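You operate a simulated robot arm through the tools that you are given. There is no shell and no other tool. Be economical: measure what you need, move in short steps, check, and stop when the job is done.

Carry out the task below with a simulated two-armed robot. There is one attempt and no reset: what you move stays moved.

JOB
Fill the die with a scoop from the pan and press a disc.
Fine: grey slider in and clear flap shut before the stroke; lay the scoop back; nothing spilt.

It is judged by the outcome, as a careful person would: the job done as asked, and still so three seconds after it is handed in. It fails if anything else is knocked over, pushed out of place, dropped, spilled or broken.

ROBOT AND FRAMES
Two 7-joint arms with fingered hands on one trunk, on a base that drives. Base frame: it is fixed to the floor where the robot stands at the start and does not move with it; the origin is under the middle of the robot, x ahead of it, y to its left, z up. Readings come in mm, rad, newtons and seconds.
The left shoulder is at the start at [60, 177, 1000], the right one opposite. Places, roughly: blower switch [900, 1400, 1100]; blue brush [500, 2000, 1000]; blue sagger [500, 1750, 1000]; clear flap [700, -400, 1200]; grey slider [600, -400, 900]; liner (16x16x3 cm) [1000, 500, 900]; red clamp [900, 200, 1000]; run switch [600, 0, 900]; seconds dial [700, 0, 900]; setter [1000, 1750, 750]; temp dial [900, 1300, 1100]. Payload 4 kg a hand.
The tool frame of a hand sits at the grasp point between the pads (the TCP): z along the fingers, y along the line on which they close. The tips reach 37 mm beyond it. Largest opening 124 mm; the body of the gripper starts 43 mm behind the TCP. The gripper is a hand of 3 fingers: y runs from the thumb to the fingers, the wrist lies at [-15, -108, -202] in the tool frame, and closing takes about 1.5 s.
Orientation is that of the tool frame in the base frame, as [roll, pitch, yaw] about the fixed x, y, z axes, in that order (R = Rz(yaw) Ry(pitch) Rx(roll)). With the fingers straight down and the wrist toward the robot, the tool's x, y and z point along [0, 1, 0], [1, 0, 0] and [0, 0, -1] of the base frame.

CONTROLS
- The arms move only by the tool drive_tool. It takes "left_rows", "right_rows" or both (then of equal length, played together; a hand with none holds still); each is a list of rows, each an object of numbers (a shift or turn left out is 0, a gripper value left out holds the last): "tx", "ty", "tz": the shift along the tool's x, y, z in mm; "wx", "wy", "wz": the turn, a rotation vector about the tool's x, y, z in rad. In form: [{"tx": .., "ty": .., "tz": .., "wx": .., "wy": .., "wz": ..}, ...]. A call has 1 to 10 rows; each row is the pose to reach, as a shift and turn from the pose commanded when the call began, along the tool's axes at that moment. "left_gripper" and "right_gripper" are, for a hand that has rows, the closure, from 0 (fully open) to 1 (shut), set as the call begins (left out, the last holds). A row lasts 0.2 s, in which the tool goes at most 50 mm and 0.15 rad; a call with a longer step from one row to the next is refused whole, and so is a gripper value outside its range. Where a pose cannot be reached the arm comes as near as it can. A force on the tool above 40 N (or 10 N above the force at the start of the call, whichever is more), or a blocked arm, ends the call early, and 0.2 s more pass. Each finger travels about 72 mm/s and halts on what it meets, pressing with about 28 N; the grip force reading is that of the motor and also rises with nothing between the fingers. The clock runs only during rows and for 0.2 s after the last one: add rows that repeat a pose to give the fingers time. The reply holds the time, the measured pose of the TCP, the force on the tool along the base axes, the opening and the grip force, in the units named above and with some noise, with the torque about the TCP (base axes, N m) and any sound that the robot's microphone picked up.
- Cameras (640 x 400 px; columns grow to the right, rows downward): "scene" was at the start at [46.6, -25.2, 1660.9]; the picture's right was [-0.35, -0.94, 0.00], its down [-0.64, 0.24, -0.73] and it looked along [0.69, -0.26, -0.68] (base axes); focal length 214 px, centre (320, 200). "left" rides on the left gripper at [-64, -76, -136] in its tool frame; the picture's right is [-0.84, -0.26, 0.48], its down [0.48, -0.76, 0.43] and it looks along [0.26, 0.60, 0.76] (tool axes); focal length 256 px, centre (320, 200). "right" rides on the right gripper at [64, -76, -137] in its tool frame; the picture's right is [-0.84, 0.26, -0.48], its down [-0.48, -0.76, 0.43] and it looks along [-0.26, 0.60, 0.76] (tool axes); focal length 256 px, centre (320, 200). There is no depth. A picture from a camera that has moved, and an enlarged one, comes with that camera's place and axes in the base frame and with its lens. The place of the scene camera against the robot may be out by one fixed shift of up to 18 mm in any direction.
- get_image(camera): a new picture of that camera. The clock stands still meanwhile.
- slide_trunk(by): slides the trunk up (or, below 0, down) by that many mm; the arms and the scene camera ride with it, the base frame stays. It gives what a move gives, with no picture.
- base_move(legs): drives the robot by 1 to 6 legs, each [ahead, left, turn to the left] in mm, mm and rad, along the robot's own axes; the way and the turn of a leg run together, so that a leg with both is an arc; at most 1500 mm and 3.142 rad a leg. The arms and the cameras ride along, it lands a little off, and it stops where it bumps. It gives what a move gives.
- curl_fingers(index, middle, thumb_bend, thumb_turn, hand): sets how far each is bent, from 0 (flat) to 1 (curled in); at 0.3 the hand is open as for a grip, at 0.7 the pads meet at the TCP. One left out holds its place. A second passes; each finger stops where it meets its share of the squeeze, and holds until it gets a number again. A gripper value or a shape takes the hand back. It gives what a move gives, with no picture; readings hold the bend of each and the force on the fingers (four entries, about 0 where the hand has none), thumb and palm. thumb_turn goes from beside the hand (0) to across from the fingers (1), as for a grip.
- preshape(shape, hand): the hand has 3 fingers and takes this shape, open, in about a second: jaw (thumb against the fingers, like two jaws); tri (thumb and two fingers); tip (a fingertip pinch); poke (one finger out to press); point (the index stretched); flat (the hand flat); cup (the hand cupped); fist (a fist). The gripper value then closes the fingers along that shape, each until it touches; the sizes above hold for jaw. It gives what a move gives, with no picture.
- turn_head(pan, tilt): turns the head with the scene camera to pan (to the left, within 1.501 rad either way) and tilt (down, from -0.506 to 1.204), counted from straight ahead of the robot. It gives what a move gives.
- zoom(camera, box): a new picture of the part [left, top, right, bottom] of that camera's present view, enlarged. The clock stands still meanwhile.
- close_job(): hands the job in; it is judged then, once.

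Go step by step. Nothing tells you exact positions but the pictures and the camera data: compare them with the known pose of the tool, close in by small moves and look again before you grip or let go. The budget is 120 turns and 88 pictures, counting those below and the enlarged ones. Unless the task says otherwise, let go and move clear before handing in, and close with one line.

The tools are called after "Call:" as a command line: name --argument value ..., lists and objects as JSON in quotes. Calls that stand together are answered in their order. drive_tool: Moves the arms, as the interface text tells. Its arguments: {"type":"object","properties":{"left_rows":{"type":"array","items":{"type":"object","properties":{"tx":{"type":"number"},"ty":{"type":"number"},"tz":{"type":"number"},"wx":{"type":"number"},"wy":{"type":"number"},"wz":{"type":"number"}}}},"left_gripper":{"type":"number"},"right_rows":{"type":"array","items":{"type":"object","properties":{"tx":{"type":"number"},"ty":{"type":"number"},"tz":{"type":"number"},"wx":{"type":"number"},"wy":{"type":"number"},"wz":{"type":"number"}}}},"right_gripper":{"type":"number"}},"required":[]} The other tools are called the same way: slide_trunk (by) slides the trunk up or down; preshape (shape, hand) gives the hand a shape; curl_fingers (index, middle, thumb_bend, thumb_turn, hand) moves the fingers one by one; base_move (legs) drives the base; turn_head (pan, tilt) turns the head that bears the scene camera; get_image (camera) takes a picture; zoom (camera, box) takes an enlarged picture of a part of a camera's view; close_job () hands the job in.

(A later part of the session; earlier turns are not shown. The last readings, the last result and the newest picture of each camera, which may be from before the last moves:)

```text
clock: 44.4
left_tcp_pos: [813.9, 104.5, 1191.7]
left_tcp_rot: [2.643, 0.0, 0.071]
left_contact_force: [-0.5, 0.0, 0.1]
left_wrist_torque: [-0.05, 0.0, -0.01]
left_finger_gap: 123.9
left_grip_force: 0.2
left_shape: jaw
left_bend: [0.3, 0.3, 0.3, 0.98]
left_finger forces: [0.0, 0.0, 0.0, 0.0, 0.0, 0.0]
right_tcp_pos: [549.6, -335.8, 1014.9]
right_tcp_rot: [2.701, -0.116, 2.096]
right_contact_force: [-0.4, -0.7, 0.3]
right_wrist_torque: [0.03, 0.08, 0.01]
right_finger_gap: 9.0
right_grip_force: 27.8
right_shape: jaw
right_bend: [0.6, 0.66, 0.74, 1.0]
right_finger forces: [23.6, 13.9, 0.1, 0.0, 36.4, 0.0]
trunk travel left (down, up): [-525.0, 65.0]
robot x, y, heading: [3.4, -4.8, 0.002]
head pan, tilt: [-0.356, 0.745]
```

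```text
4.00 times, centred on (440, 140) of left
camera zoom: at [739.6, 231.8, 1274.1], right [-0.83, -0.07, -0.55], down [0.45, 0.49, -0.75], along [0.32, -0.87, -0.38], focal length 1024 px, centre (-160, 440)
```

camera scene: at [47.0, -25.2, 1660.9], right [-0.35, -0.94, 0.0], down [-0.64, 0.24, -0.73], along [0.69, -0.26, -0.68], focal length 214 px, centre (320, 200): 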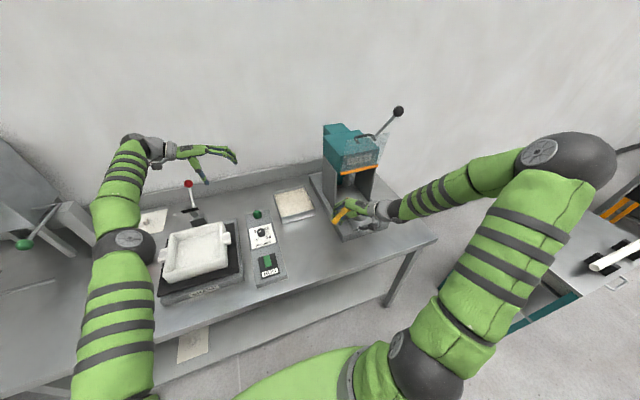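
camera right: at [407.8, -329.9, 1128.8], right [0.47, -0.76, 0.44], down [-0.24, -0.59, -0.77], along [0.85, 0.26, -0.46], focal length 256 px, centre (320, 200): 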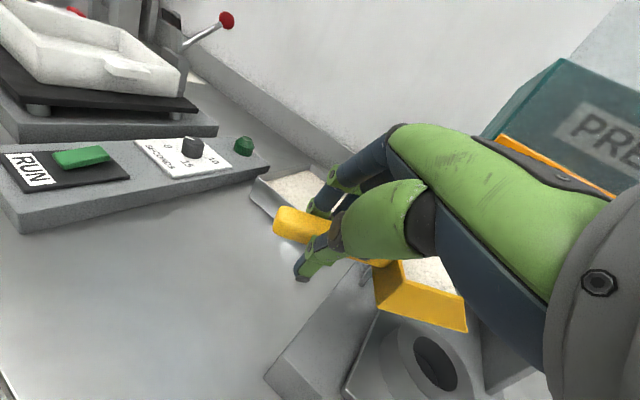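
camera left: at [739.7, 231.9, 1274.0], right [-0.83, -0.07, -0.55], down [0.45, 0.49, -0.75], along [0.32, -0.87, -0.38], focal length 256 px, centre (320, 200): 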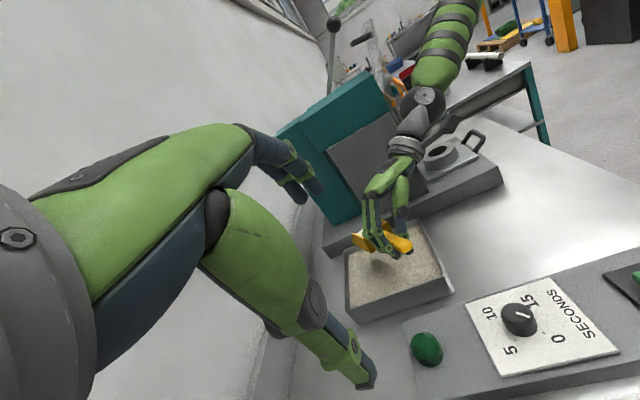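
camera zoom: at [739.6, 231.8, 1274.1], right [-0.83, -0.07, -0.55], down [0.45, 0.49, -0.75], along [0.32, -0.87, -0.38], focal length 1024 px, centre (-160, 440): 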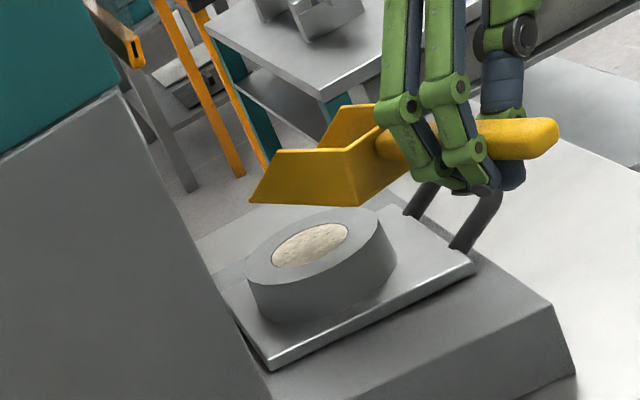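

The die is filled, the scoop looks empty and nothing spilled. I'll carry the scoop back to its spot and turn it to its original heading.

Call:
drive_tool --right_rows '[{"tx": 5, "ty": 12, "tz": -22}, {"tx": 30, "ty": 23, "tz": -13}, {"tx": 62, "ty": 36, "tz": -5}, {"tx": 94, "ty": 48, "tz": 6}, {"tx": 118, "ty": 56, "tz": 14}, {"tx": 125, "ty": 58, "tz": 16}]'

Call:
drive_tool --right_rows '[{"wx": 0.016, "wy": 0.058, "wz": -0.123}, {"wx": 0.032, "wy": 0.116, "wz": -0.246}, {"wx": 0.048, "wy": 0.174, "wz": -0.369}, {"wx": 0.064, "wy": 0.232, "wz": -0.492}, {"wx": 0.08, "wy": 0.29, "wz": -0.615}, {"wx": 0.096, "wy": 0.348, "wz": -0.738}, {"wx": 0.112, "wy": 0.406, "wz": -0.861}, {"wx": 0.124, "wy": 0.45, "wz": -0.954}, {"wx": 0.134, "wy": 0.488, "wz": -1.033}, {"wx": 0.134, "wy": 0.488, "wz": -1.033}]'

Call:
zoom --camera "scene" --box '[270, 170, 390, 260]'

Call:
zoom --camera "left" --box '[380, 140, 560, 290]'

```text
clock: 45.8
left_tcp_pos: [812.4, 104.6, 1191.4]
left_tcp_rot: [2.642, -0.001, 0.071]
left_contact_force: [0.3, -0.3, -0.7]
left_wrist_torque: [0.02, -0.03, 0.0]
left_finger_gap: 123.8
left_grip_force: 0.0
left_shape: jaw
left_bend: [0.3, 0.3, 0.3, 0.98]
left_finger forces: [0.1, 0.1, 0.1, 0.0, 0.1, 0.0]
right_tcp_pos: [539.1, -198.5, 1040.2]
right_tcp_rot: [2.701, -0.118, 2.095]
right_contact_force: [-0.4, 0.6, -1.2]
right_wrist_torque: [0.03, 0.03, -0.01]
right_finger_gap: 8.8
right_grip_force: 28.1
right_shape: jaw
right_bend: [0.6, 0.66, 0.74, 1.0]
right_finger forces: [23.5, 13.7, 0.0, 0.0, 36.2, 0.0]
trunk travel left (down, up): [-525.0, 65.0]
robot x, y, heading: [-0.6, 0.1, -0.006]
head pan, tilt: [-0.356, 0.745]
```

```text
clock: 48.0
left_tcp_pos: [814.2, 103.5, 1192.5]
left_tcp_rot: [2.641, 0.0, 0.071]
left_contact_force: [0.6, 0.3, 0.3]
left_wrist_torque: [0.04, -0.01, 0.0]
left_finger_gap: 123.8
left_grip_force: 0.0
left_shape: jaw
left_bend: [0.3, 0.3, 0.3, 0.98]
left_finger forces: [0.0, 0.0, 0.0, 0.0, 0.0, 0.1]
right_tcp_pos: [540.2, -199.0, 1039.9]
right_tcp_rot: [2.702, -0.119, -3.036]
right_contact_force: [-0.2, -0.1, -0.5]
right_wrist_torque: [-0.02, 0.04, -0.01]
right_finger_gap: 8.9
right_grip_force: 28.4
right_shape: jaw
right_bend: [0.6, 0.66, 0.74, 1.0]
right_finger forces: [23.4, 13.0, 0.0, 0.1, 35.6, 0.0]
trunk travel left (down, up): [-525.0, 65.0]
robot x, y, heading: [-2.1, -0.2, -0.0]
head pan, tilt: [-0.356, 0.745]
```

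```text
4.44 times, centred on (330, 215) of scene
camera zoom: at [46.8, -25.3, 1660.9], right [-0.35, -0.94, 0.0], down [-0.64, 0.24, -0.73], along [0.69, -0.26, -0.68], focal length 953 px, centre (276, 133)
```

zoom: 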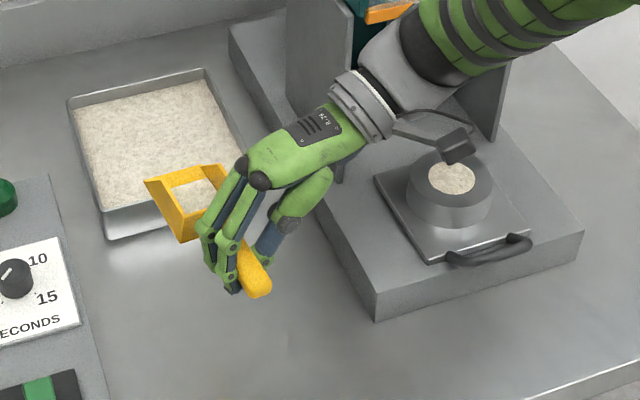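

```text
2.67 times, centred on (470, 215) of left
camera zoom: at [739.5, 231.8, 1274.2], right [-0.83, -0.07, -0.55], down [0.45, 0.49, -0.75], along [0.32, -0.87, -0.38], focal length 683 px, centre (-80, 160)
```

zoom: 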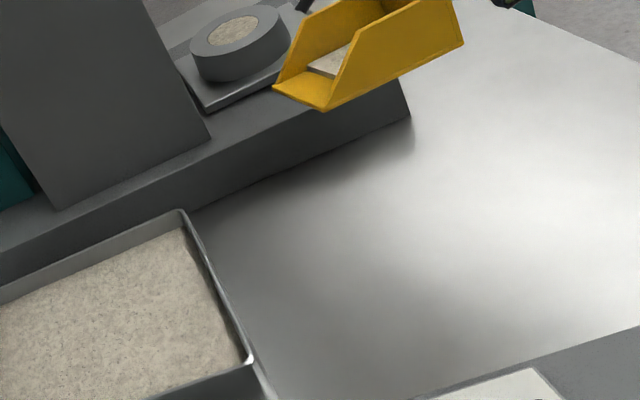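

A little powder is left in the scoop; I'll return it to the pan (by the proven diagonal route) before laying the scoop down.

Call:
drive_tool --right_rows '[{"wx": -0.016, "wy": -0.058, "wz": 0.123}, {"wx": -0.032, "wy": -0.116, "wz": 0.246}, {"wx": -0.048, "wy": -0.174, "wz": 0.369}, {"wx": -0.064, "wy": -0.232, "wz": 0.492}, {"wx": -0.08, "wy": -0.29, "wz": 0.615}, {"wx": -0.096, "wy": -0.348, "wz": 0.738}, {"wx": -0.112, "wy": -0.406, "wz": 0.861}, {"wx": -0.124, "wy": -0.45, "wz": 0.954}, {"wx": -0.134, "wy": -0.488, "wz": 1.033}]'

Call:
drive_tool --right_rows '[{"tx": 11, "ty": 26, "tz": 14}, {"tx": 22, "ty": 52, "tz": 27}, {"tx": 33, "ty": 78, "tz": 41}, {"tx": 17, "ty": 104, "tz": 51}, {"tx": 1, "ty": 130, "tz": 61}, {"tx": -15, "ty": 156, "tz": 71}, {"tx": -31, "ty": 182, "tz": 81}, {"tx": -47, "ty": 207, "tz": 91}, {"tx": -62, "ty": 232, "tz": 101}, {"tx": -62, "ty": 232, "tz": 101}]'

Call:
drive_tool --right_rows '[{"wy": 0.102, "wz": 0.048}, {"wy": 0.204, "wz": 0.096}, {"wy": 0.305, "wz": 0.144}, {"wy": 0.407, "wz": 0.192}, {"wy": 0.509, "wz": 0.24}, {"wy": 0.611, "wz": 0.288}, {"wy": 0.713, "wz": 0.335}, {"wy": 0.8145, "wz": 0.383}, {"wy": 0.905, "wz": 0.426}, {"wy": 0.95, "wz": 0.447}]'

Call:
get_image --camera "right"

```text
clock: 50.0
left_tcp_pos: [812.8, 104.2, 1191.0]
left_tcp_rot: [2.64, -0.001, 0.072]
left_contact_force: [0.8, -0.1, -0.7]
left_wrist_torque: [-0.01, 0.0, 0.0]
left_finger_gap: 123.7
left_grip_force: 0.1
left_shape: jaw
left_bend: [0.3, 0.3, 0.3, 0.98]
left_finger forces: [0.0, 0.1, 0.1, 0.1, 0.1, 0.0]
right_tcp_pos: [539.5, -198.3, 1038.5]
right_tcp_rot: [2.704, -0.117, 2.096]
right_contact_force: [-0.6, 0.6, -0.4]
right_wrist_torque: [0.02, 0.04, -0.01]
right_finger_gap: 8.7
right_grip_force: 27.8
right_shape: jaw
right_bend: [0.6, 0.66, 0.74, 1.0]
right_finger forces: [23.2, 12.6, 0.1, 0.1, 35.3, 0.0]
trunk travel left (down, up): [-525.0, 65.0]
robot x, y, heading: [0.6, 0.5, -0.002]
head pan, tilt: [-0.356, 0.745]
```

```text
clock: 52.2
left_tcp_pos: [812.6, 103.4, 1192.3]
left_tcp_rot: [2.641, -0.001, 0.071]
left_contact_force: [0.1, -0.3, -0.3]
left_wrist_torque: [0.01, -0.01, 0.0]
left_finger_gap: 124.0
left_grip_force: 0.1
left_shape: jaw
left_bend: [0.3, 0.3, 0.3, 0.98]
left_finger forces: [0.0, 0.0, 0.0, 0.0, 0.0, 0.0]
right_tcp_pos: [790.3, -126.6, 1038.4]
right_tcp_rot: [2.703, -0.117, 2.093]
right_contact_force: [0.0, -0.1, -1.6]
right_wrist_torque: [0.05, 0.0, -0.02]
right_finger_gap: 8.2
right_grip_force: 28.1
right_shape: jaw
right_bend: [0.6, 0.66, 0.74, 1.0]
right_finger forces: [23.4, 12.4, 0.0, 0.0, 35.4, 0.0]
trunk travel left (down, up): [-525.0, 65.0]
robot x, y, heading: [2.3, 1.4, 0.004]
head pan, tilt: [-0.356, 0.745]
```

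```text
clock: 54.6
left_tcp_pos: [806.3, 108.3, 1195.8]
left_tcp_rot: [2.64, -0.004, 0.069]
left_contact_force: [0.1, -0.6, -0.5]
left_wrist_torque: [0.04, -0.02, 0.03]
left_finger_gap: 124.0
left_grip_force: 0.0
left_shape: jaw
left_bend: [0.3, 0.3, 0.3, 0.98]
left_finger forces: [0.1, 0.0, 0.0, 0.0, 0.0, 0.1]
right_tcp_pos: [773.5, -99.3, 1052.0]
right_tcp_rot: [2.664, -1.162, 2.17]
right_contact_force: [0.5, 0.2, -0.2]
right_wrist_torque: [0.05, 0.04, -0.03]
right_finger_gap: 8.2
right_grip_force: 28.2
right_shape: jaw
right_bend: [0.6, 0.66, 0.75, 1.0]
right_finger forces: [23.7, 11.5, 0.1, 0.0, 35.1, 0.0]
trunk travel left (down, up): [-525.0, 65.0]
robot x, y, heading: [-1.7, 4.2, 0.002]
head pan, tilt: [-0.356, 0.745]
stopped in row 10 (right hand): the arm was blocked; the commanded pose is now the measured one
```

```text
24 pictures are left
camera right: at [696.5, -219.4, 1143.2], right [0.48, -0.69, -0.55], down [-0.66, 0.13, -0.74], along [0.58, 0.72, -0.39], focal length 256 px, centre (320, 200)
```

right: 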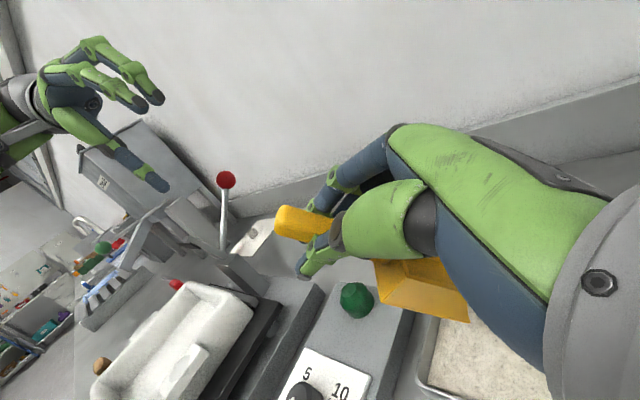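

The arm was blocked near the end of the tilt (forearm near the press, body leaned slightly). I'll undo the tilt right away and look.

Call:
drive_tool --right_rows '[{"wy": -0.102, "wz": -0.048}, {"wy": -0.204, "wz": -0.096}, {"wy": -0.305, "wz": -0.144}, {"wy": -0.407, "wz": -0.192}, {"wy": -0.509, "wz": -0.24}, {"wy": -0.611, "wz": -0.288}, {"wy": -0.713, "wz": -0.335}, {"wy": -0.8145, "wz": -0.383}, {"wy": -0.905, "wz": -0.426}, {"wy": -0.95, "wz": -0.447}]'

Call:
get_image --camera "scene"

Call:
zoom --camera "left" --box '[300, 100, 500, 300]'

```text
clock: 56.8
left_tcp_pos: [811.9, 107.4, 1191.3]
left_tcp_rot: [2.639, -0.001, 0.072]
left_contact_force: [-0.3, 0.5, 0.5]
left_wrist_torque: [0.0, -0.02, -0.01]
left_finger_gap: 123.9
left_grip_force: 0.0
left_shape: jaw
left_bend: [0.3, 0.3, 0.3, 0.98]
left_finger forces: [0.0, 0.0, 0.0, 0.0, 0.0, 0.0]
right_tcp_pos: [783.5, -111.6, 1044.9]
right_tcp_rot: [2.695, -0.116, 2.121]
right_contact_force: [0.8, -0.2, -0.3]
right_wrist_torque: [0.0, 0.01, 0.01]
right_finger_gap: 8.4
right_grip_force: 27.9
right_shape: jaw
right_bend: [0.6, 0.66, 0.75, 1.0]
right_finger forces: [23.4, 11.6, 0.0, 0.0, 34.8, 0.0]
trunk travel left (down, up): [-525.0, 65.0]
robot x, y, heading: [-2.2, -2.5, -0.001]
head pan, tilt: [-0.356, 0.745]
```

```text
23 pictures are left
camera scene: at [46.2, -24.2, 1660.9], right [-0.35, -0.94, 0.0], down [-0.64, 0.24, -0.73], along [0.69, -0.26, -0.68], focal length 214 px, centre (320, 200)
```

scene: 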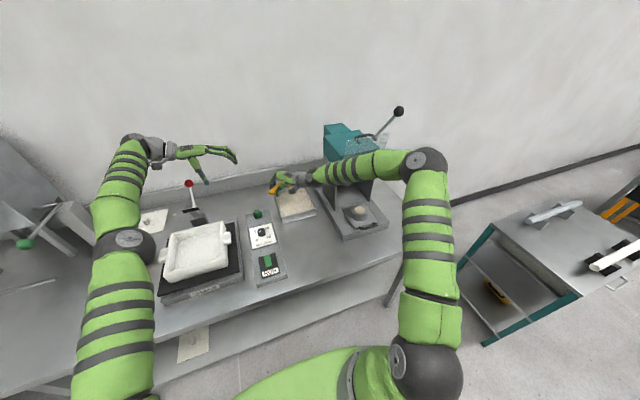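

```text
2.00 times, centred on (400, 200) of left
camera zoom: at [738.6, 233.6, 1274.1], right [-0.83, -0.07, -0.55], down [0.45, 0.49, -0.75], along [0.32, -0.87, -0.38], focal length 512 px, centre (160, 200)
```

zoom: 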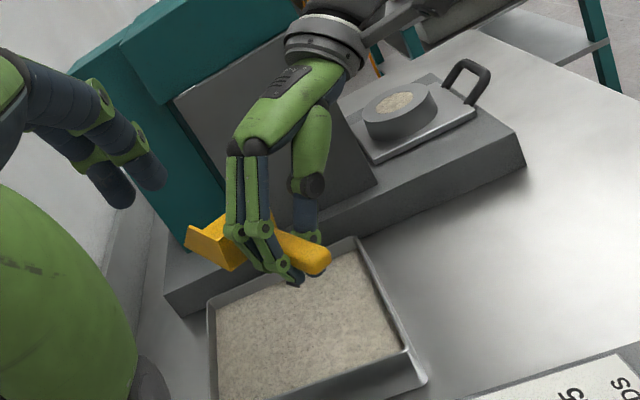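

Everything looks in place and the scoop is emptied. Back to the scoop's spot, rotating it to face +x.

Call:
drive_tool --right_rows '[{"tx": 19, "ty": -29, "tz": -12}, {"tx": 38, "ty": -58, "tz": -23}, {"tx": 57, "ty": -87, "tz": -35}, {"tx": 76, "ty": -116, "tz": -46}, {"tx": 95, "ty": -145, "tz": -57}, {"tx": 83, "ty": -173, "tz": -72}, {"tx": 71, "ty": -200, "tz": -87}, {"tx": 60, "ty": -227, "tz": -101}, {"tx": 60, "ty": -227, "tz": -101}]'

Call:
drive_tool --right_rows '[{"wx": 0.016, "wy": 0.06, "wz": -0.125}, {"wx": 0.032, "wy": 0.12, "wz": -0.25}, {"wx": 0.048, "wy": 0.18, "wz": -0.376}, {"wx": 0.064, "wy": 0.24, "wz": -0.5}, {"wx": 0.08, "wy": 0.3, "wz": -0.627}, {"wx": 0.097, "wy": 0.36, "wz": -0.752}, {"wx": 0.1135, "wy": 0.42, "wz": -0.878}, {"wx": 0.1135, "wy": 0.42, "wz": -0.878}]'

Call:
zoom --camera "scene" --box '[270, 170, 390, 260]'

```text
clock: 58.8
left_tcp_pos: [811.2, 106.9, 1191.0]
left_tcp_rot: [2.641, 0.0, 0.074]
left_contact_force: [-0.1, -0.8, 0.1]
left_wrist_torque: [-0.01, -0.01, 0.01]
left_finger_gap: 123.7
left_grip_force: 0.1
left_shape: jaw
left_bend: [0.3, 0.3, 0.3, 0.98]
left_finger forces: [0.1, 0.0, 0.1, 0.0, 0.0, 0.1]
right_tcp_pos: [539.7, -188.5, 1044.2]
right_tcp_rot: [2.695, -0.117, 2.122]
right_contact_force: [0.4, 0.9, -0.3]
right_wrist_torque: [0.04, 0.05, -0.02]
right_finger_gap: 7.9
right_grip_force: 28.0
right_shape: jaw
right_bend: [0.6, 0.67, 0.75, 1.0]
right_finger forces: [23.4, 11.6, 0.0, 0.0, 34.7, 0.0]
trunk travel left (down, up): [-525.0, 65.0]
robot x, y, heading: [1.8, -1.6, 0.0]
head pan, tilt: [-0.356, 0.745]
```

```text
clock: 60.6
left_tcp_pos: [811.4, 107.1, 1191.8]
left_tcp_rot: [2.644, 0.0, 0.073]
left_contact_force: [-0.5, 0.3, -0.8]
left_wrist_torque: [0.02, 0.01, 0.02]
left_finger_gap: 124.0
left_grip_force: 0.2
left_shape: jaw
left_bend: [0.3, 0.3, 0.3, 0.98]
left_finger forces: [0.0, 0.1, 0.0, 0.0, 0.1, 0.1]
right_tcp_pos: [540.6, -189.1, 1044.1]
right_tcp_rot: [2.693, -0.115, 3.104]
right_contact_force: [-0.5, 0.0, -1.0]
right_wrist_torque: [-0.04, 0.05, 0.04]
right_finger_gap: 7.9
right_grip_force: 27.8
right_shape: jaw
right_bend: [0.61, 0.67, 0.75, 1.0]
right_finger forces: [23.2, 11.2, 0.0, 0.0, 34.2, 0.0]
trunk travel left (down, up): [-525.0, 65.0]
robot x, y, heading: [1.1, 0.2, -0.0]
head pan, tilt: [-0.356, 0.745]
```

```text
4.44 times, centred on (330, 215) of scene
camera zoom: at [46.0, -24.6, 1660.9], right [-0.35, -0.94, 0.0], down [-0.64, 0.24, -0.73], along [0.69, -0.26, -0.68], focal length 953 px, centre (276, 133)
```

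zoom: 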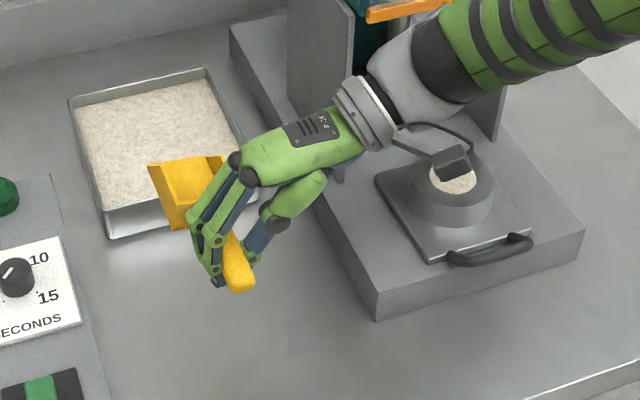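

Scoop is empty and facing +x. I'll reduce the hand roll a bit and lower it toward the table.

Call:
drive_tool --right_rows '[{"wx": 0.08, "tx": -1, "ty": -9, "tz": 15}, {"wx": 0.16, "tx": -2, "ty": -21, "tz": 36}, {"wx": 0.25, "tx": -3, "ty": -35, "tz": 60}, {"wx": 0.25, "tx": -5, "ty": -50, "tz": 85}, {"wx": 0.25, "tx": -6, "ty": -62, "tz": 106}, {"wx": 0.25, "tx": -6.6, "ty": -71, "tz": 121}, {"wx": 0.25, "tx": -6.6, "ty": -71, "tz": 121}]'

Call:
zoom --camera "right" --box '[240, 180, 480, 400]'

```text
clock: 62.2
left_tcp_pos: [811.5, 106.7, 1191.0]
left_tcp_rot: [2.64, 0.0, 0.072]
left_contact_force: [-0.8, -0.3, -0.1]
left_wrist_torque: [-0.01, 0.0, -0.02]
left_finger_gap: 123.8
left_grip_force: 0.1
left_shape: jaw
left_bend: [0.3, 0.3, 0.3, 0.98]
left_finger forces: [0.0, 0.0, 0.0, 0.1, 0.0, 0.1]
right_tcp_pos: [529.6, -201.3, 905.4]
right_tcp_rot: [2.943, -0.115, 3.102]
right_contact_force: [-0.1, 0.2, -1.3]
right_wrist_torque: [-0.01, 0.05, -0.02]
right_finger_gap: 7.7
right_grip_force: 27.6
right_shape: jaw
right_bend: [0.61, 0.67, 0.75, 1.0]
right_finger forces: [23.0, 11.0, 0.0, 0.0, 34.0, 0.1]
trunk travel left (down, up): [-525.0, 65.0]
robot x, y, heading: [-2.2, 4.8, 0.005]
head pan, tilt: [-0.356, 0.745]
```

```text
1.82 times, centred on (360, 290) of right
camera zoom: at [475.4, -301.5, 1028.6], right [0.9, 0.12, 0.42], down [0.39, -0.68, -0.63], along [0.21, 0.73, -0.65], focal length 465 px, centre (247, 36)
```

zoom: 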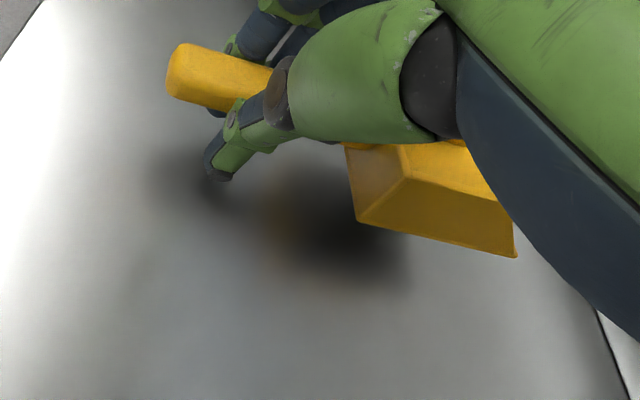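

Call:
drive_tool --right_rows '[{"tx": -0.7, "ty": -1.2, "tz": 6}, {"tx": -1.2, "ty": -2, "tz": 10}, {"tx": -1.6, "ty": -2.7, "tz": 13.5}, {"tx": -1.9, "ty": -3.3, "tz": 16.5}, {"tx": -1.9, "ty": -3.3, "tz": 16.5}]'

Call:
zoom --camera "right" --box '[240, 180, 480, 400]'

```text
clock: 63.4
left_tcp_pos: [811.4, 106.1, 1192.9]
left_tcp_rot: [2.638, -0.001, 0.072]
left_contact_force: [0.4, -0.2, 0.5]
left_wrist_torque: [-0.04, 0.02, 0.02]
left_finger_gap: 123.9
left_grip_force: 0.0
left_shape: jaw
left_bend: [0.3, 0.3, 0.3, 0.98]
left_finger forces: [0.0, 0.0, 0.0, 0.0, 0.1, 0.0]
right_tcp_pos: [530.2, -199.5, 889.3]
right_tcp_rot: [2.941, -0.112, 3.101]
right_contact_force: [0.4, -4.1, 18.2]
right_wrist_torque: [-0.16, 0.04, 0.01]
right_finger_gap: 7.3
right_grip_force: 28.7
right_shape: jaw
right_bend: [0.61, 0.67, 0.75, 1.0]
right_finger forces: [25.0, 12.1, 0.0, 0.0, 56.1, 0.0]
trunk travel left (down, up): [-525.0, 65.0]
robot x, y, heading: [-2.4, -2.8, 0.001]
head pan, tilt: [-0.356, 0.745]
```

```text
1.82 times, centred on (360, 290) of right
camera zoom: at [475.5, -301.2, 1013.8], right [0.9, 0.12, 0.43], down [0.39, -0.67, -0.63], along [0.21, 0.73, -0.65], focal length 465 px, centre (247, 36)
```

zoom: 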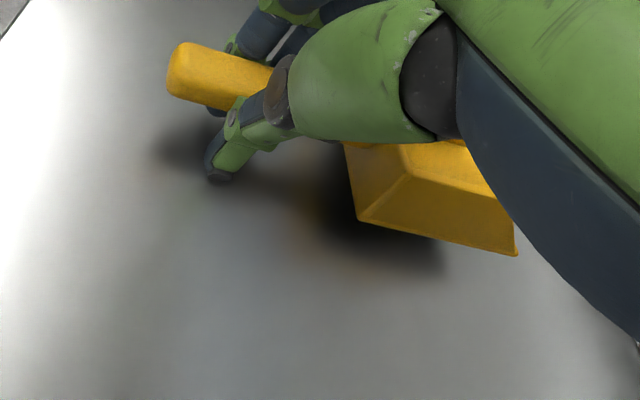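

Call:
drive_tool --right_rows '[{"tz": -1.5}]'

Call:
drive_tool --right_gripper 0.35 --right_rows '[{"tz": 0}, {"tz": 0}, {"tz": 0}, {"tz": 0}, {"tz": 0}]'

Call:
zoom --camera "right" --box '[240, 180, 480, 400]'

```text
clock: 63.8
left_tcp_pos: [811.7, 106.8, 1191.6]
left_tcp_rot: [2.642, 0.001, 0.072]
left_contact_force: [-0.7, 0.4, 0.5]
left_wrist_torque: [-0.01, 0.0, 0.01]
left_finger_gap: 123.9
left_grip_force: 0.0
left_shape: jaw
left_bend: [0.3, 0.3, 0.3, 0.98]
left_finger forces: [0.0, 0.0, 0.0, 0.0, 0.0, 0.1]
right_tcp_pos: [530.5, -199.0, 889.2]
right_tcp_rot: [2.942, -0.114, 3.102]
right_contact_force: [0.6, -2.6, 12.5]
right_wrist_torque: [-0.11, 0.02, 0.03]
right_finger_gap: 7.2
right_grip_force: 28.0
right_shape: jaw
right_bend: [0.61, 0.67, 0.75, 1.0]
right_finger forces: [24.7, 12.6, 0.1, 0.0, 49.8, 0.2]
trunk travel left (down, up): [-525.0, 65.0]
robot x, y, heading: [-1.2, 2.1, 0.01]
head pan, tilt: [-0.356, 0.745]
```

```text
clock: 64.5
left_tcp_pos: [810.6, 108.8, 1192.5]
left_tcp_rot: [2.639, 0.0, 0.073]
left_contact_force: [0.5, 1.0, 0.0]
left_wrist_torque: [-0.01, -0.01, 0.02]
left_finger_gap: 123.7
left_grip_force: 0.0
left_shape: jaw
left_bend: [0.3, 0.3, 0.3, 0.98]
left_finger forces: [0.1, 0.0, 0.0, 0.0, 0.1, 0.0]
right_tcp_pos: [531.7, -192.8, 894.0]
right_tcp_rot: [2.932, -0.112, 3.109]
right_contact_force: [-0.2, 8.1, 17.4]
right_wrist_torque: [-0.22, 0.15, -0.07]
right_finger_gap: 73.5
right_grip_force: 0.1
right_shape: jaw
right_bend: [0.36, 0.4, 0.55, 0.99]
right_finger forces: [0.0, 0.0, 0.0, 0.0, 17.7, 0.0]
trunk travel left (down, up): [-525.0, 65.0]
robot x, y, heading: [-5.5, 3.1, 0.002]
head pan, tilt: [-0.356, 0.745]
stopped in row 3 (right hand): the force on the tool passed its limit at 42 N (the readings are from after the stop); the commanded pose is now the measured one
```

```text
1.82 times, centred on (360, 290) of right
camera zoom: at [477.3, -296.1, 1017.0], right [0.9, 0.12, 0.43], down [0.39, -0.67, -0.63], along [0.21, 0.74, -0.64], focal length 465 px, centre (247, 36)
```

zoom: 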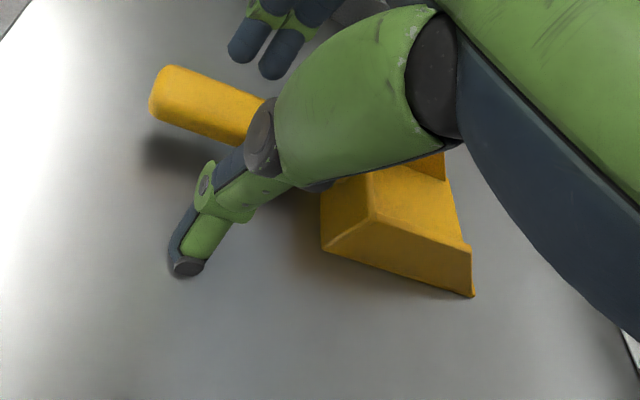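

Released; the scoop lies flat in its place. I'll lift the hand straight up, square it, then turn it so the wrist faces the robot.

Call:
drive_tool --right_rows '[{"tx": 3, "ty": 6, "tz": -28}, {"tx": 6, "ty": 13, "tz": -60}, {"tx": 10, "ty": 21, "tz": -100}, {"tx": 14, "ty": 29, "tz": -140, "wx": 0.1, "wy": -0.05}, {"tx": 17, "ty": 35, "tz": -165, "wx": 0.21, "wy": -0.112}, {"tx": 17, "ty": 35, "tz": -165, "wx": 0.21, "wy": -0.112}]'

Call:
drive_tool --right_gripper 1.0 --right_rows '[{"wz": 0.14, "tx": 6}, {"wz": 0.28, "tx": 12}, {"wz": 0.42, "tx": 18}, {"wz": 0.56, "tx": 24}, {"wz": 0.7, "tx": 30}, {"wz": 0.84, "tx": 36}, {"wz": 0.98, "tx": 42}, {"wz": 1.12, "tx": 48}, {"wz": 1.26, "tx": 54}, {"wz": 1.4, "tx": 60}]'

Call:
zoom --camera "scene" --box '[260, 80, 440, 260]'

```text
clock: 66.0
left_tcp_pos: [812.8, 106.1, 1192.0]
left_tcp_rot: [2.643, 0.0, 0.072]
left_contact_force: [0.5, 0.7, -0.5]
left_wrist_torque: [-0.01, -0.02, -0.01]
left_finger_gap: 124.0
left_grip_force: 0.1
left_shape: jaw
left_bend: [0.3, 0.3, 0.3, 0.98]
left_finger forces: [0.0, 0.0, 0.0, 0.0, 0.0, 0.0]
right_tcp_pos: [532.5, -195.6, 1061.4]
right_tcp_rot: [-3.135, -0.005, 3.097]
right_contact_force: [-0.4, 0.1, 0.2]
right_wrist_torque: [0.01, -0.03, -0.02]
right_finger_gap: 80.5
right_grip_force: 0.1
right_shape: jaw
right_bend: [0.36, 0.4, 0.52, 0.99]
right_finger forces: [0.1, 0.0, 0.0, 0.1, 0.0, 0.0]
trunk travel left (down, up): [-525.0, 65.0]
robot x, y, heading: [-1.8, 4.1, 0.001]
head pan, tilt: [-0.356, 0.745]
```

```text
clock: 68.2
left_tcp_pos: [812.6, 108.6, 1191.5]
left_tcp_rot: [2.643, -0.001, 0.075]
left_contact_force: [-1.0, 0.5, 0.3]
left_wrist_torque: [-0.01, 0.02, -0.03]
left_finger_gap: 123.8
left_grip_force: 0.0
left_shape: jaw
left_bend: [0.3, 0.3, 0.3, 0.98]
left_finger forces: [0.1, 0.0, 0.0, 0.0, 0.0, 0.0]
right_tcp_pos: [474.2, -191.8, 1061.6]
right_tcp_rot: [-3.136, 0.005, 1.694]
right_contact_force: [-1.0, -0.7, -0.9]
right_wrist_torque: [-0.01, 0.0, -0.01]
right_finger_gap: 0.0
right_grip_force: 28.4
right_shape: jaw
right_bend: [0.7, 0.7, 0.71, 1.0]
right_finger forces: [0.0, 0.1, 0.0, 0.1, 0.0, 0.0]
trunk travel left (down, up): [-525.0, 65.0]
robot x, y, heading: [-1.4, 2.0, 0.0]
head pan, tilt: [-0.356, 0.745]
```

```text
2.22 times, centred on (350, 170) of scene
camera zoom: at [46.2, -23.8, 1660.9], right [-0.35, -0.94, 0.0], down [-0.64, 0.23, -0.73], along [0.69, -0.25, -0.68], focal length 477 px, centre (253, 267)
```

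zoom: 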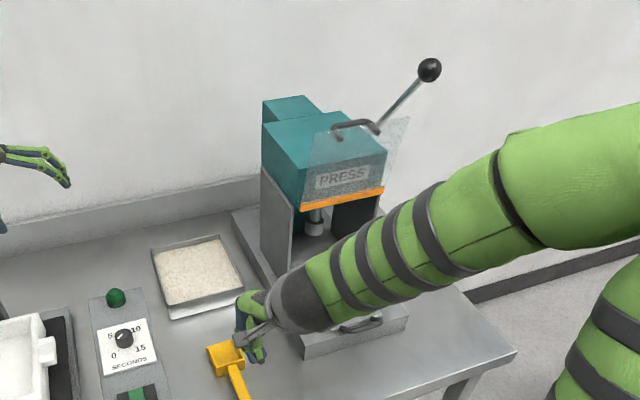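

Now bring the closed hand in front of the slider handle (bar ≈ x 537, y −416…−489, z 928).

Call:
drive_tool --right_rows '[{"tx": -30, "ty": -2, "tz": 5, "wz": 0.03}, {"tx": -75, "ty": -5, "tz": 10, "wz": 0.06}, {"tx": -120, "ty": -8, "tz": 20, "wz": 0.09}, {"tx": -165, "ty": -11, "tz": 30, "wz": 0.123}, {"tx": -210, "ty": -14, "tz": 40, "wz": 0.123}, {"tx": -245, "ty": -16, "tz": 60, "wz": 0.123}, {"tx": -260, "ty": -27, "tz": 90, "wz": 0.123}, {"tx": -260, "ty": -27, "tz": 111, "wz": 0.123}, {"tx": -260, "ty": -27, "tz": 111, "wz": 0.123}]'

Call:
zoom --camera "left" --box '[370, 70, 530, 190]'

```text
clock: 70.2
left_tcp_pos: [811.7, 108.6, 1191.3]
left_tcp_rot: [2.641, 0.001, 0.073]
left_contact_force: [0.3, 0.5, 0.3]
left_wrist_torque: [0.03, -0.03, -0.01]
left_finger_gap: 123.8
left_grip_force: 0.1
left_shape: jaw
left_bend: [0.3, 0.3, 0.3, 0.98]
left_finger forces: [0.0, 0.1, 0.1, 0.0, 0.1, 0.0]
right_tcp_pos: [478.8, -455.9, 953.7]
right_tcp_rot: [-3.138, 0.006, 1.575]
right_contact_force: [0.2, 0.2, 0.0]
right_wrist_torque: [-0.04, -0.02, 0.01]
right_finger_gap: 0.0
right_grip_force: 28.4
right_shape: jaw
right_bend: [0.7, 0.7, 0.71, 1.0]
right_finger forces: [0.1, 0.0, 0.0, 0.0, 0.1, 0.1]
trunk travel left (down, up): [-525.0, 65.0]
robot x, y, heading: [2.0, 2.0, 0.008]
head pan, tilt: [-0.356, 0.745]
```

```text
3.33 times, centred on (450, 130) of left
camera zoom: at [738.6, 235.5, 1273.9], right [-0.83, -0.07, -0.55], down [0.45, 0.49, -0.75], along [0.32, -0.87, -0.38], focal length 853 px, centre (-113, 433)
```

zoom: 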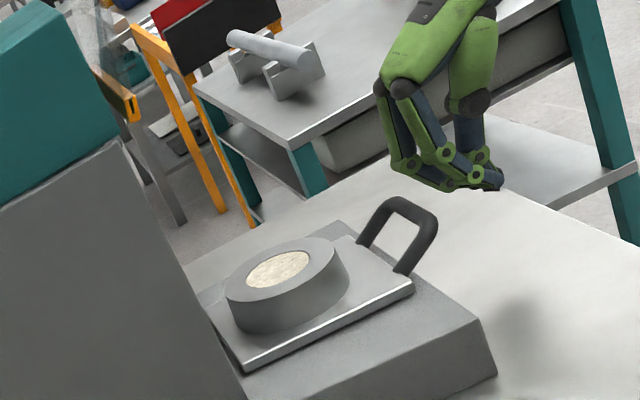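

Call:
drive_tool --right_rows '[{"tz": 8}, {"ty": 12, "tz": 8}, {"ty": 24, "tz": 8}, {"ty": 36, "tz": 8}, {"ty": 48, "tz": 8}, {"ty": 60, "tz": 8}, {"ty": 72, "tz": 8}, {"ty": 84, "tz": 8}]'

Call:
zoom --camera "left" --box '[370, 70, 530, 190]'

```text
clock: 72.0
left_tcp_pos: [812.3, 108.0, 1192.5]
left_tcp_rot: [2.641, 0.0, 0.073]
left_contact_force: [-0.1, -0.7, -0.3]
left_wrist_torque: [0.01, -0.02, -0.04]
left_finger_gap: 123.7
left_grip_force: 0.0
left_shape: jaw
left_bend: [0.3, 0.3, 0.3, 0.98]
left_finger forces: [0.0, 0.0, 0.0, 0.0, 0.0, 0.0]
right_tcp_pos: [561.6, -456.8, 943.3]
right_tcp_rot: [-3.139, 0.007, 1.574]
right_contact_force: [-2.1, 0.2, 1.7]
right_wrist_torque: [-0.01, -0.05, -0.03]
right_finger_gap: 0.0
right_grip_force: 27.7
right_shape: jaw
right_bend: [0.7, 0.7, 0.71, 1.0]
right_finger forces: [0.0, 2.2, 0.0, 0.0, 0.0, 0.0]
trunk travel left (down, up): [-525.0, 65.0]
robot x, y, heading: [-1.5, 0.6, -0.004]
head pan, tilt: [-0.356, 0.745]
```

```text
3.33 times, centred on (450, 130) of left
camera zoom: at [738.2, 234.7, 1274.2], right [-0.83, -0.07, -0.55], down [0.45, 0.49, -0.75], along [0.32, -0.87, -0.38], focal length 853 px, centre (-113, 433)
```

zoom: 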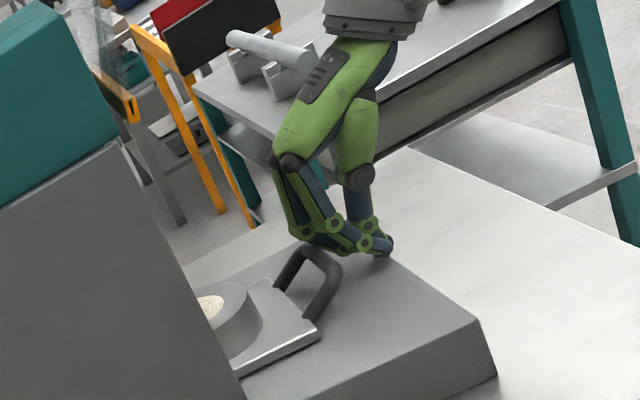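

The slider slides easily. Continue pushing until it stops.

Call:
drive_tool --right_rows '[{"ty": 12}, {"ty": 24}, {"ty": 36}, {"ty": 48}, {"ty": 58}, {"ty": 68}, {"ty": 78}, {"ty": 88}, {"ty": 98}, {"ty": 106}]'

Call:
get_image --camera "left"

Call:
zoom --camera "scene" --box '[290, 80, 450, 240]'

```text
clock: 74.0
left_tcp_pos: [809.0, 107.0, 1194.7]
left_tcp_rot: [2.639, -0.002, 0.071]
left_contact_force: [0.7, 0.0, -0.7]
left_wrist_torque: [-0.02, 0.02, -0.03]
left_finger_gap: 123.7
left_grip_force: 0.1
left_shape: jaw
left_bend: [0.3, 0.3, 0.3, 0.98]
left_finger forces: [0.1, 0.1, 0.0, 0.0, 0.0, 0.0]
right_tcp_pos: [650.9, -454.9, 944.6]
right_tcp_rot: [-3.136, 0.009, 1.57]
right_contact_force: [-28.2, 4.9, 22.3]
right_wrist_torque: [-0.12, -0.32, -0.1]
right_finger_gap: 0.3
right_grip_force: 27.7
right_shape: jaw
right_bend: [0.7, 0.7, 0.7, 1.0]
right_finger forces: [0.0, 35.7, 0.1, 0.0, 0.1, 0.0]
trunk travel left (down, up): [-525.0, 65.0]
robot x, y, heading: [-2.8, -2.1, 0.001]
head pan, tilt: [-0.356, 0.745]
stopped in row 10 (right hand): the force on the tool passed its limit at 45 N (the readings are from after the stop); the commanded pose is now the measured one
```

```text
14 pictures are left
camera left: at [734.4, 234.1, 1276.3], right [-0.83, -0.07, -0.55], down [0.45, 0.49, -0.75], along [0.32, -0.87, -0.38], focal length 256 px, centre (320, 200)
```

left: 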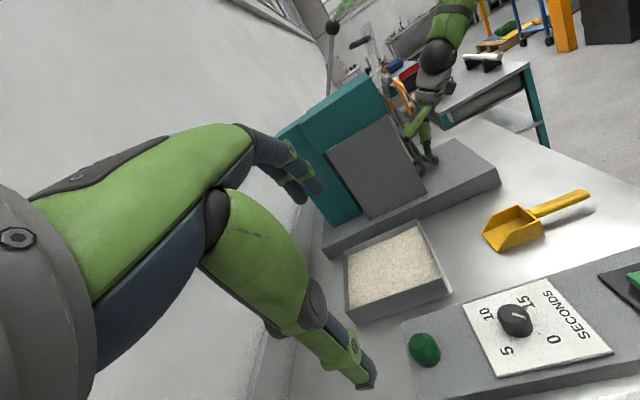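

```text
2.50 times, centred on (370, 160) of scene
camera zoom: at [40.5, -22.2, 1661.4], right [-0.35, -0.94, 0.0], down [-0.63, 0.24, -0.74], along [0.69, -0.26, -0.68], focal length 536 px, centre (195, 300)
```

zoom: 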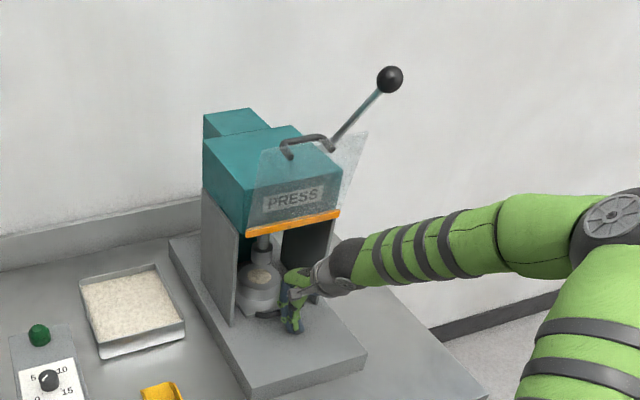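

The slider hit its end stop with the die under the ram. Next the clear flap: it's hinged at the orange strip and leans back, handle near (686, −450, 1284). I'll back off and rise in front of the press.

Call:
drive_tool --right_rows '[{"ty": -30}, {"ty": -75}, {"ty": -90, "tz": -40}, {"ty": -90, "tz": -89}, {"ty": -90, "tz": -138}, {"ty": -90, "tz": -187}, {"ty": -90, "tz": -236}, {"ty": -90, "tz": -285}, {"ty": -90, "tz": -334}, {"ty": -90, "tz": -383}]'

Call:
drive_tool --right_gripper 0.0 --right_rows '[{"tx": 20, "tz": -15}, {"tx": 40, "tz": -30}, {"tx": 55, "tz": -40}, {"tx": 55, "tz": -40}, {"tx": 55, "tz": -40}, {"tx": 55, "tz": -40}, {"tx": 55, "tz": -40}]'

Call:
get_image --camera "right"

```text
clock: 76.2
left_tcp_pos: [812.4, 106.9, 1192.4]
left_tcp_rot: [2.64, 0.001, 0.071]
left_contact_force: [0.8, -0.5, -0.4]
left_wrist_torque: [0.02, 0.02, 0.01]
left_finger_gap: 123.6
left_grip_force: 0.1
left_shape: jaw
left_bend: [0.3, 0.3, 0.3, 0.98]
left_finger forces: [0.0, 0.0, 0.0, 0.1, 0.0, 0.1]
right_tcp_pos: [568.4, -452.3, 1325.7]
right_tcp_rot: [-3.134, 0.007, 1.571]
right_contact_force: [0.7, 0.7, -0.3]
right_wrist_torque: [0.01, -0.02, 0.05]
right_finger_gap: 0.0
right_grip_force: 28.0
right_shape: jaw
right_bend: [0.7, 0.7, 0.71, 1.0]
right_finger forces: [0.0, 0.0, 0.1, 0.0, 0.0, 0.0]
trunk travel left (down, up): [-525.0, 65.0]
robot x, y, heading: [-3.5, 3.4, 0.001]
head pan, tilt: [-0.356, 0.745]
```

```text
clock: 77.8
left_tcp_pos: [812.0, 106.6, 1192.3]
left_tcp_rot: [2.641, 0.001, 0.07]
left_contact_force: [-0.5, -0.5, -0.2]
left_wrist_torque: [-0.04, -0.02, 0.01]
left_finger_gap: 123.4
left_grip_force: 0.0
left_shape: jaw
left_bend: [0.3, 0.3, 0.3, 0.98]
left_finger forces: [0.0, 0.1, 0.0, 0.1, 0.1, 0.0]
right_tcp_pos: [569.0, -397.4, 1365.1]
right_tcp_rot: [-3.133, 0.007, 1.569]
right_contact_force: [-0.3, 0.3, 0.2]
right_wrist_torque: [0.02, 0.01, 0.01]
right_finger_gap: 123.8
right_grip_force: 0.1
right_shape: jaw
right_bend: [0.3, 0.3, 0.3, 0.98]
right_finger forces: [0.1, 0.0, 0.0, 0.0, 0.0, 0.0]
trunk travel left (down, up): [-525.0, 65.0]
robot x, y, heading: [-0.5, -1.4, 0.003]
head pan, tilt: [-0.356, 0.745]
```

```text
12 pictures are left
camera right: at [494.0, -334.4, 1501.0], right [0.26, -0.83, 0.49], down [-0.76, -0.49, -0.42], along [0.59, -0.26, -0.76], focal length 256 px, centre (320, 200)
```

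right: 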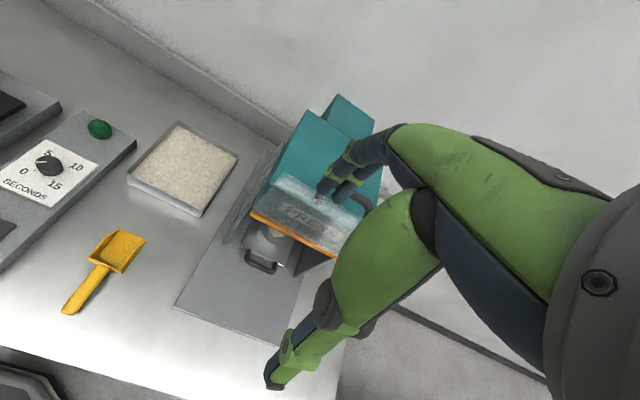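

Triangulating both views: hinge strip ≈ (687, −359…−533, 1140), flap top edge ≈ (664, −356…−530, 1292), handle on its back. I'll straddle the top edge with open jaws.

Call:
drive_tool --right_rows '[{"ty": 25}, {"ty": 60}, {"ty": 85}, {"ty": 100}, {"ty": 100, "tz": 20}, {"ty": 100, "tz": 40}, {"ty": 100, "tz": 55}, {"ty": 100, "tz": 66}]'

Call:
zoom --camera "scene" --box '[300, 90, 440, 200]'

```text
clock: 79.6
left_tcp_pos: [811.6, 106.8, 1191.7]
left_tcp_rot: [2.641, 0.0, 0.073]
left_contact_force: [-0.6, 0.0, 0.2]
left_wrist_torque: [-0.01, 0.01, 0.0]
left_finger_gap: 123.8
left_grip_force: 0.1
left_shape: jaw
left_bend: [0.3, 0.3, 0.3, 0.98]
left_finger forces: [0.1, 0.0, 0.1, 0.0, 0.0, 0.0]
right_tcp_pos: [668.5, -397.2, 1298.8]
right_tcp_rot: [-3.135, 0.008, 1.57]
right_contact_force: [-0.2, 1.6, 0.1]
right_wrist_torque: [-0.01, -0.01, 0.02]
right_finger_gap: 123.7
right_grip_force: 0.0
right_shape: jaw
right_bend: [0.3, 0.3, 0.3, 0.98]
right_finger forces: [0.0, 0.0, 0.0, 0.0, 0.0, 0.0]
trunk travel left (down, up): [-525.0, 65.0]
robot x, y, heading: [-2.5, 0.5, 0.0]
head pan, tilt: [-0.356, 0.745]
```

```text
3.64 times, centred on (370, 145) of scene
camera zoom: at [45.7, -24.0, 1660.9], right [-0.35, -0.94, 0.0], down [-0.64, 0.24, -0.73], along [0.69, -0.26, -0.68], focal length 780 px, centre (138, 400)
```

zoom: 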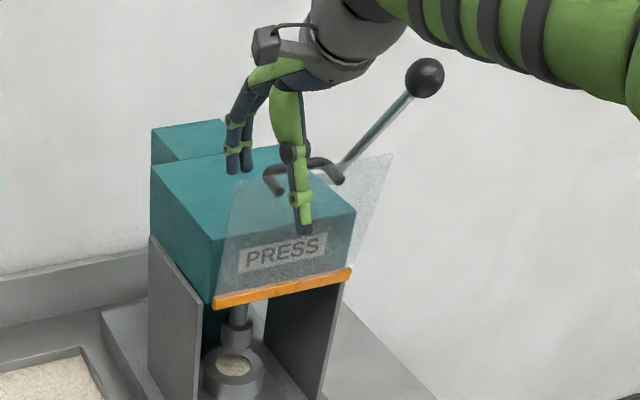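

The thumb is in front and the fingers behind the flap. Pull it forward along its arc.

Call:
drive_tool --right_rows '[{"ty": -20}, {"ty": -40}, {"ty": -61}, {"ty": -80, "tz": 4}, {"ty": -97, "tz": 8}, {"ty": -111, "tz": 13}, {"ty": -130, "tz": 25}, {"ty": -148, "tz": 40}, {"ty": -168, "tz": 64}]'

Call:
zoom --camera "scene" --box '[300, 90, 440, 200]'

```text
clock: 81.6
left_tcp_pos: [813.0, 105.7, 1192.2]
left_tcp_rot: [2.639, 0.0, 0.072]
left_contact_force: [-0.7, -0.1, -0.1]
left_wrist_torque: [0.05, 0.0, 0.02]
left_finger_gap: 124.0
left_grip_force: 0.1
left_shape: jaw
left_bend: [0.3, 0.3, 0.3, 0.98]
left_finger forces: [0.0, 0.0, 0.1, 0.2, 0.0, 0.1]
right_tcp_pos: [499.2, -398.7, 1236.2]
right_tcp_rot: [-3.133, 0.007, 1.571]
right_contact_force: [0.4, 0.7, 0.1]
right_wrist_torque: [0.04, 0.02, 0.08]
right_finger_gap: 123.9
right_grip_force: 0.0
right_shape: jaw
right_bend: [0.3, 0.29, 0.3, 0.98]
right_finger forces: [0.0, 1.0, 0.1, 0.0, 0.0, 0.0]
trunk travel left (down, up): [-525.0, 65.0]
robot x, y, heading: [-1.0, 1.5, -0.002]
head pan, tilt: [-0.356, 0.745]
```

```text
3.64 times, centred on (370, 145) of scene
camera zoom: at [45.4, -24.0, 1660.9], right [-0.35, -0.94, 0.0], down [-0.64, 0.24, -0.73], along [0.69, -0.26, -0.68], focal length 780 px, centre (138, 400)
```

zoom: 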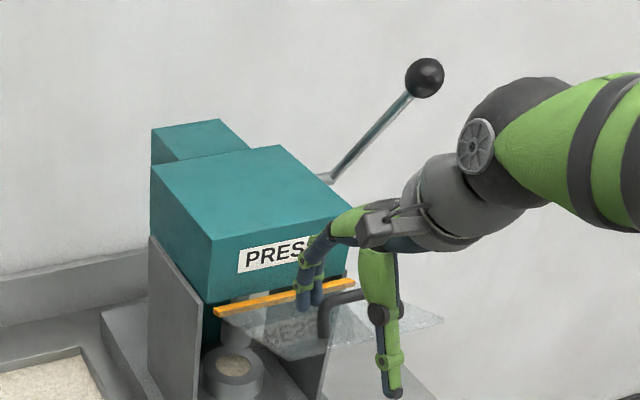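

The flap follows and holds by friction, now sticking out forward. Continue pushing it down along its arc with the fingertips.

Call:
drive_tool --right_rows '[{"ty": 2, "tz": 20}, {"ty": 4, "tz": 42}, {"ty": 6, "tz": 63}, {"ty": 15, "tz": 85}, {"ty": 26, "tz": 107}, {"ty": 40, "tz": 124}, {"ty": 57, "tz": 140}, {"ty": 57, "tz": 140}]'

Call:
zoom --camera "scene" --box '[300, 100, 440, 220]'

```text
clock: 83.4
left_tcp_pos: [811.5, 105.5, 1192.2]
left_tcp_rot: [2.641, 0.0, 0.072]
left_contact_force: [0.5, 0.5, 0.7]
left_wrist_torque: [0.01, 0.02, -0.01]
left_finger_gap: 123.9
left_grip_force: 0.0
left_shape: jaw
left_bend: [0.3, 0.3, 0.3, 0.98]
left_finger forces: [0.0, 0.0, 0.0, 0.0, 0.0, 0.1]
right_tcp_pos: [556.6, -399.3, 1095.9]
right_tcp_rot: [-3.133, 0.007, 1.57]
right_contact_force: [0.2, -0.8, -0.4]
right_wrist_torque: [-0.01, -0.02, 0.0]
right_finger_gap: 123.9
right_grip_force: 0.0
right_shape: jaw
right_bend: [0.3, 0.3, 0.3, 0.98]
right_finger forces: [0.1, 0.1, 0.0, 0.0, 0.0, 0.0]
trunk travel left (down, up): [-525.0, 65.0]
robot x, y, heading: [-3.0, 2.1, 0.002]
head pan, tilt: [-0.356, 0.745]
```

```text
3.33 times, centred on (370, 160) of scene
camera zoom: at [45.1, -23.9, 1660.9], right [-0.35, -0.94, 0.0], down [-0.64, 0.24, -0.73], along [0.69, -0.26, -0.68], focal length 715 px, centre (153, 333)
```

zoom: 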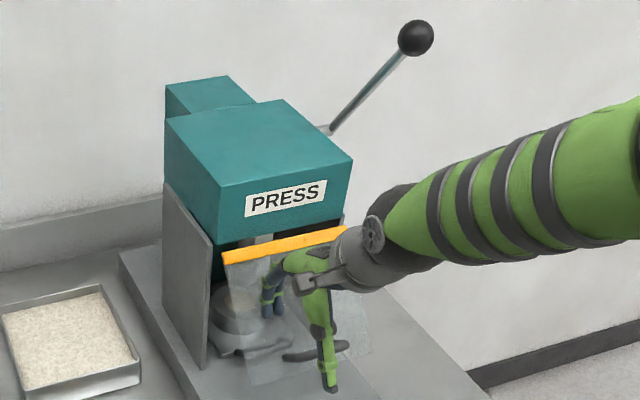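

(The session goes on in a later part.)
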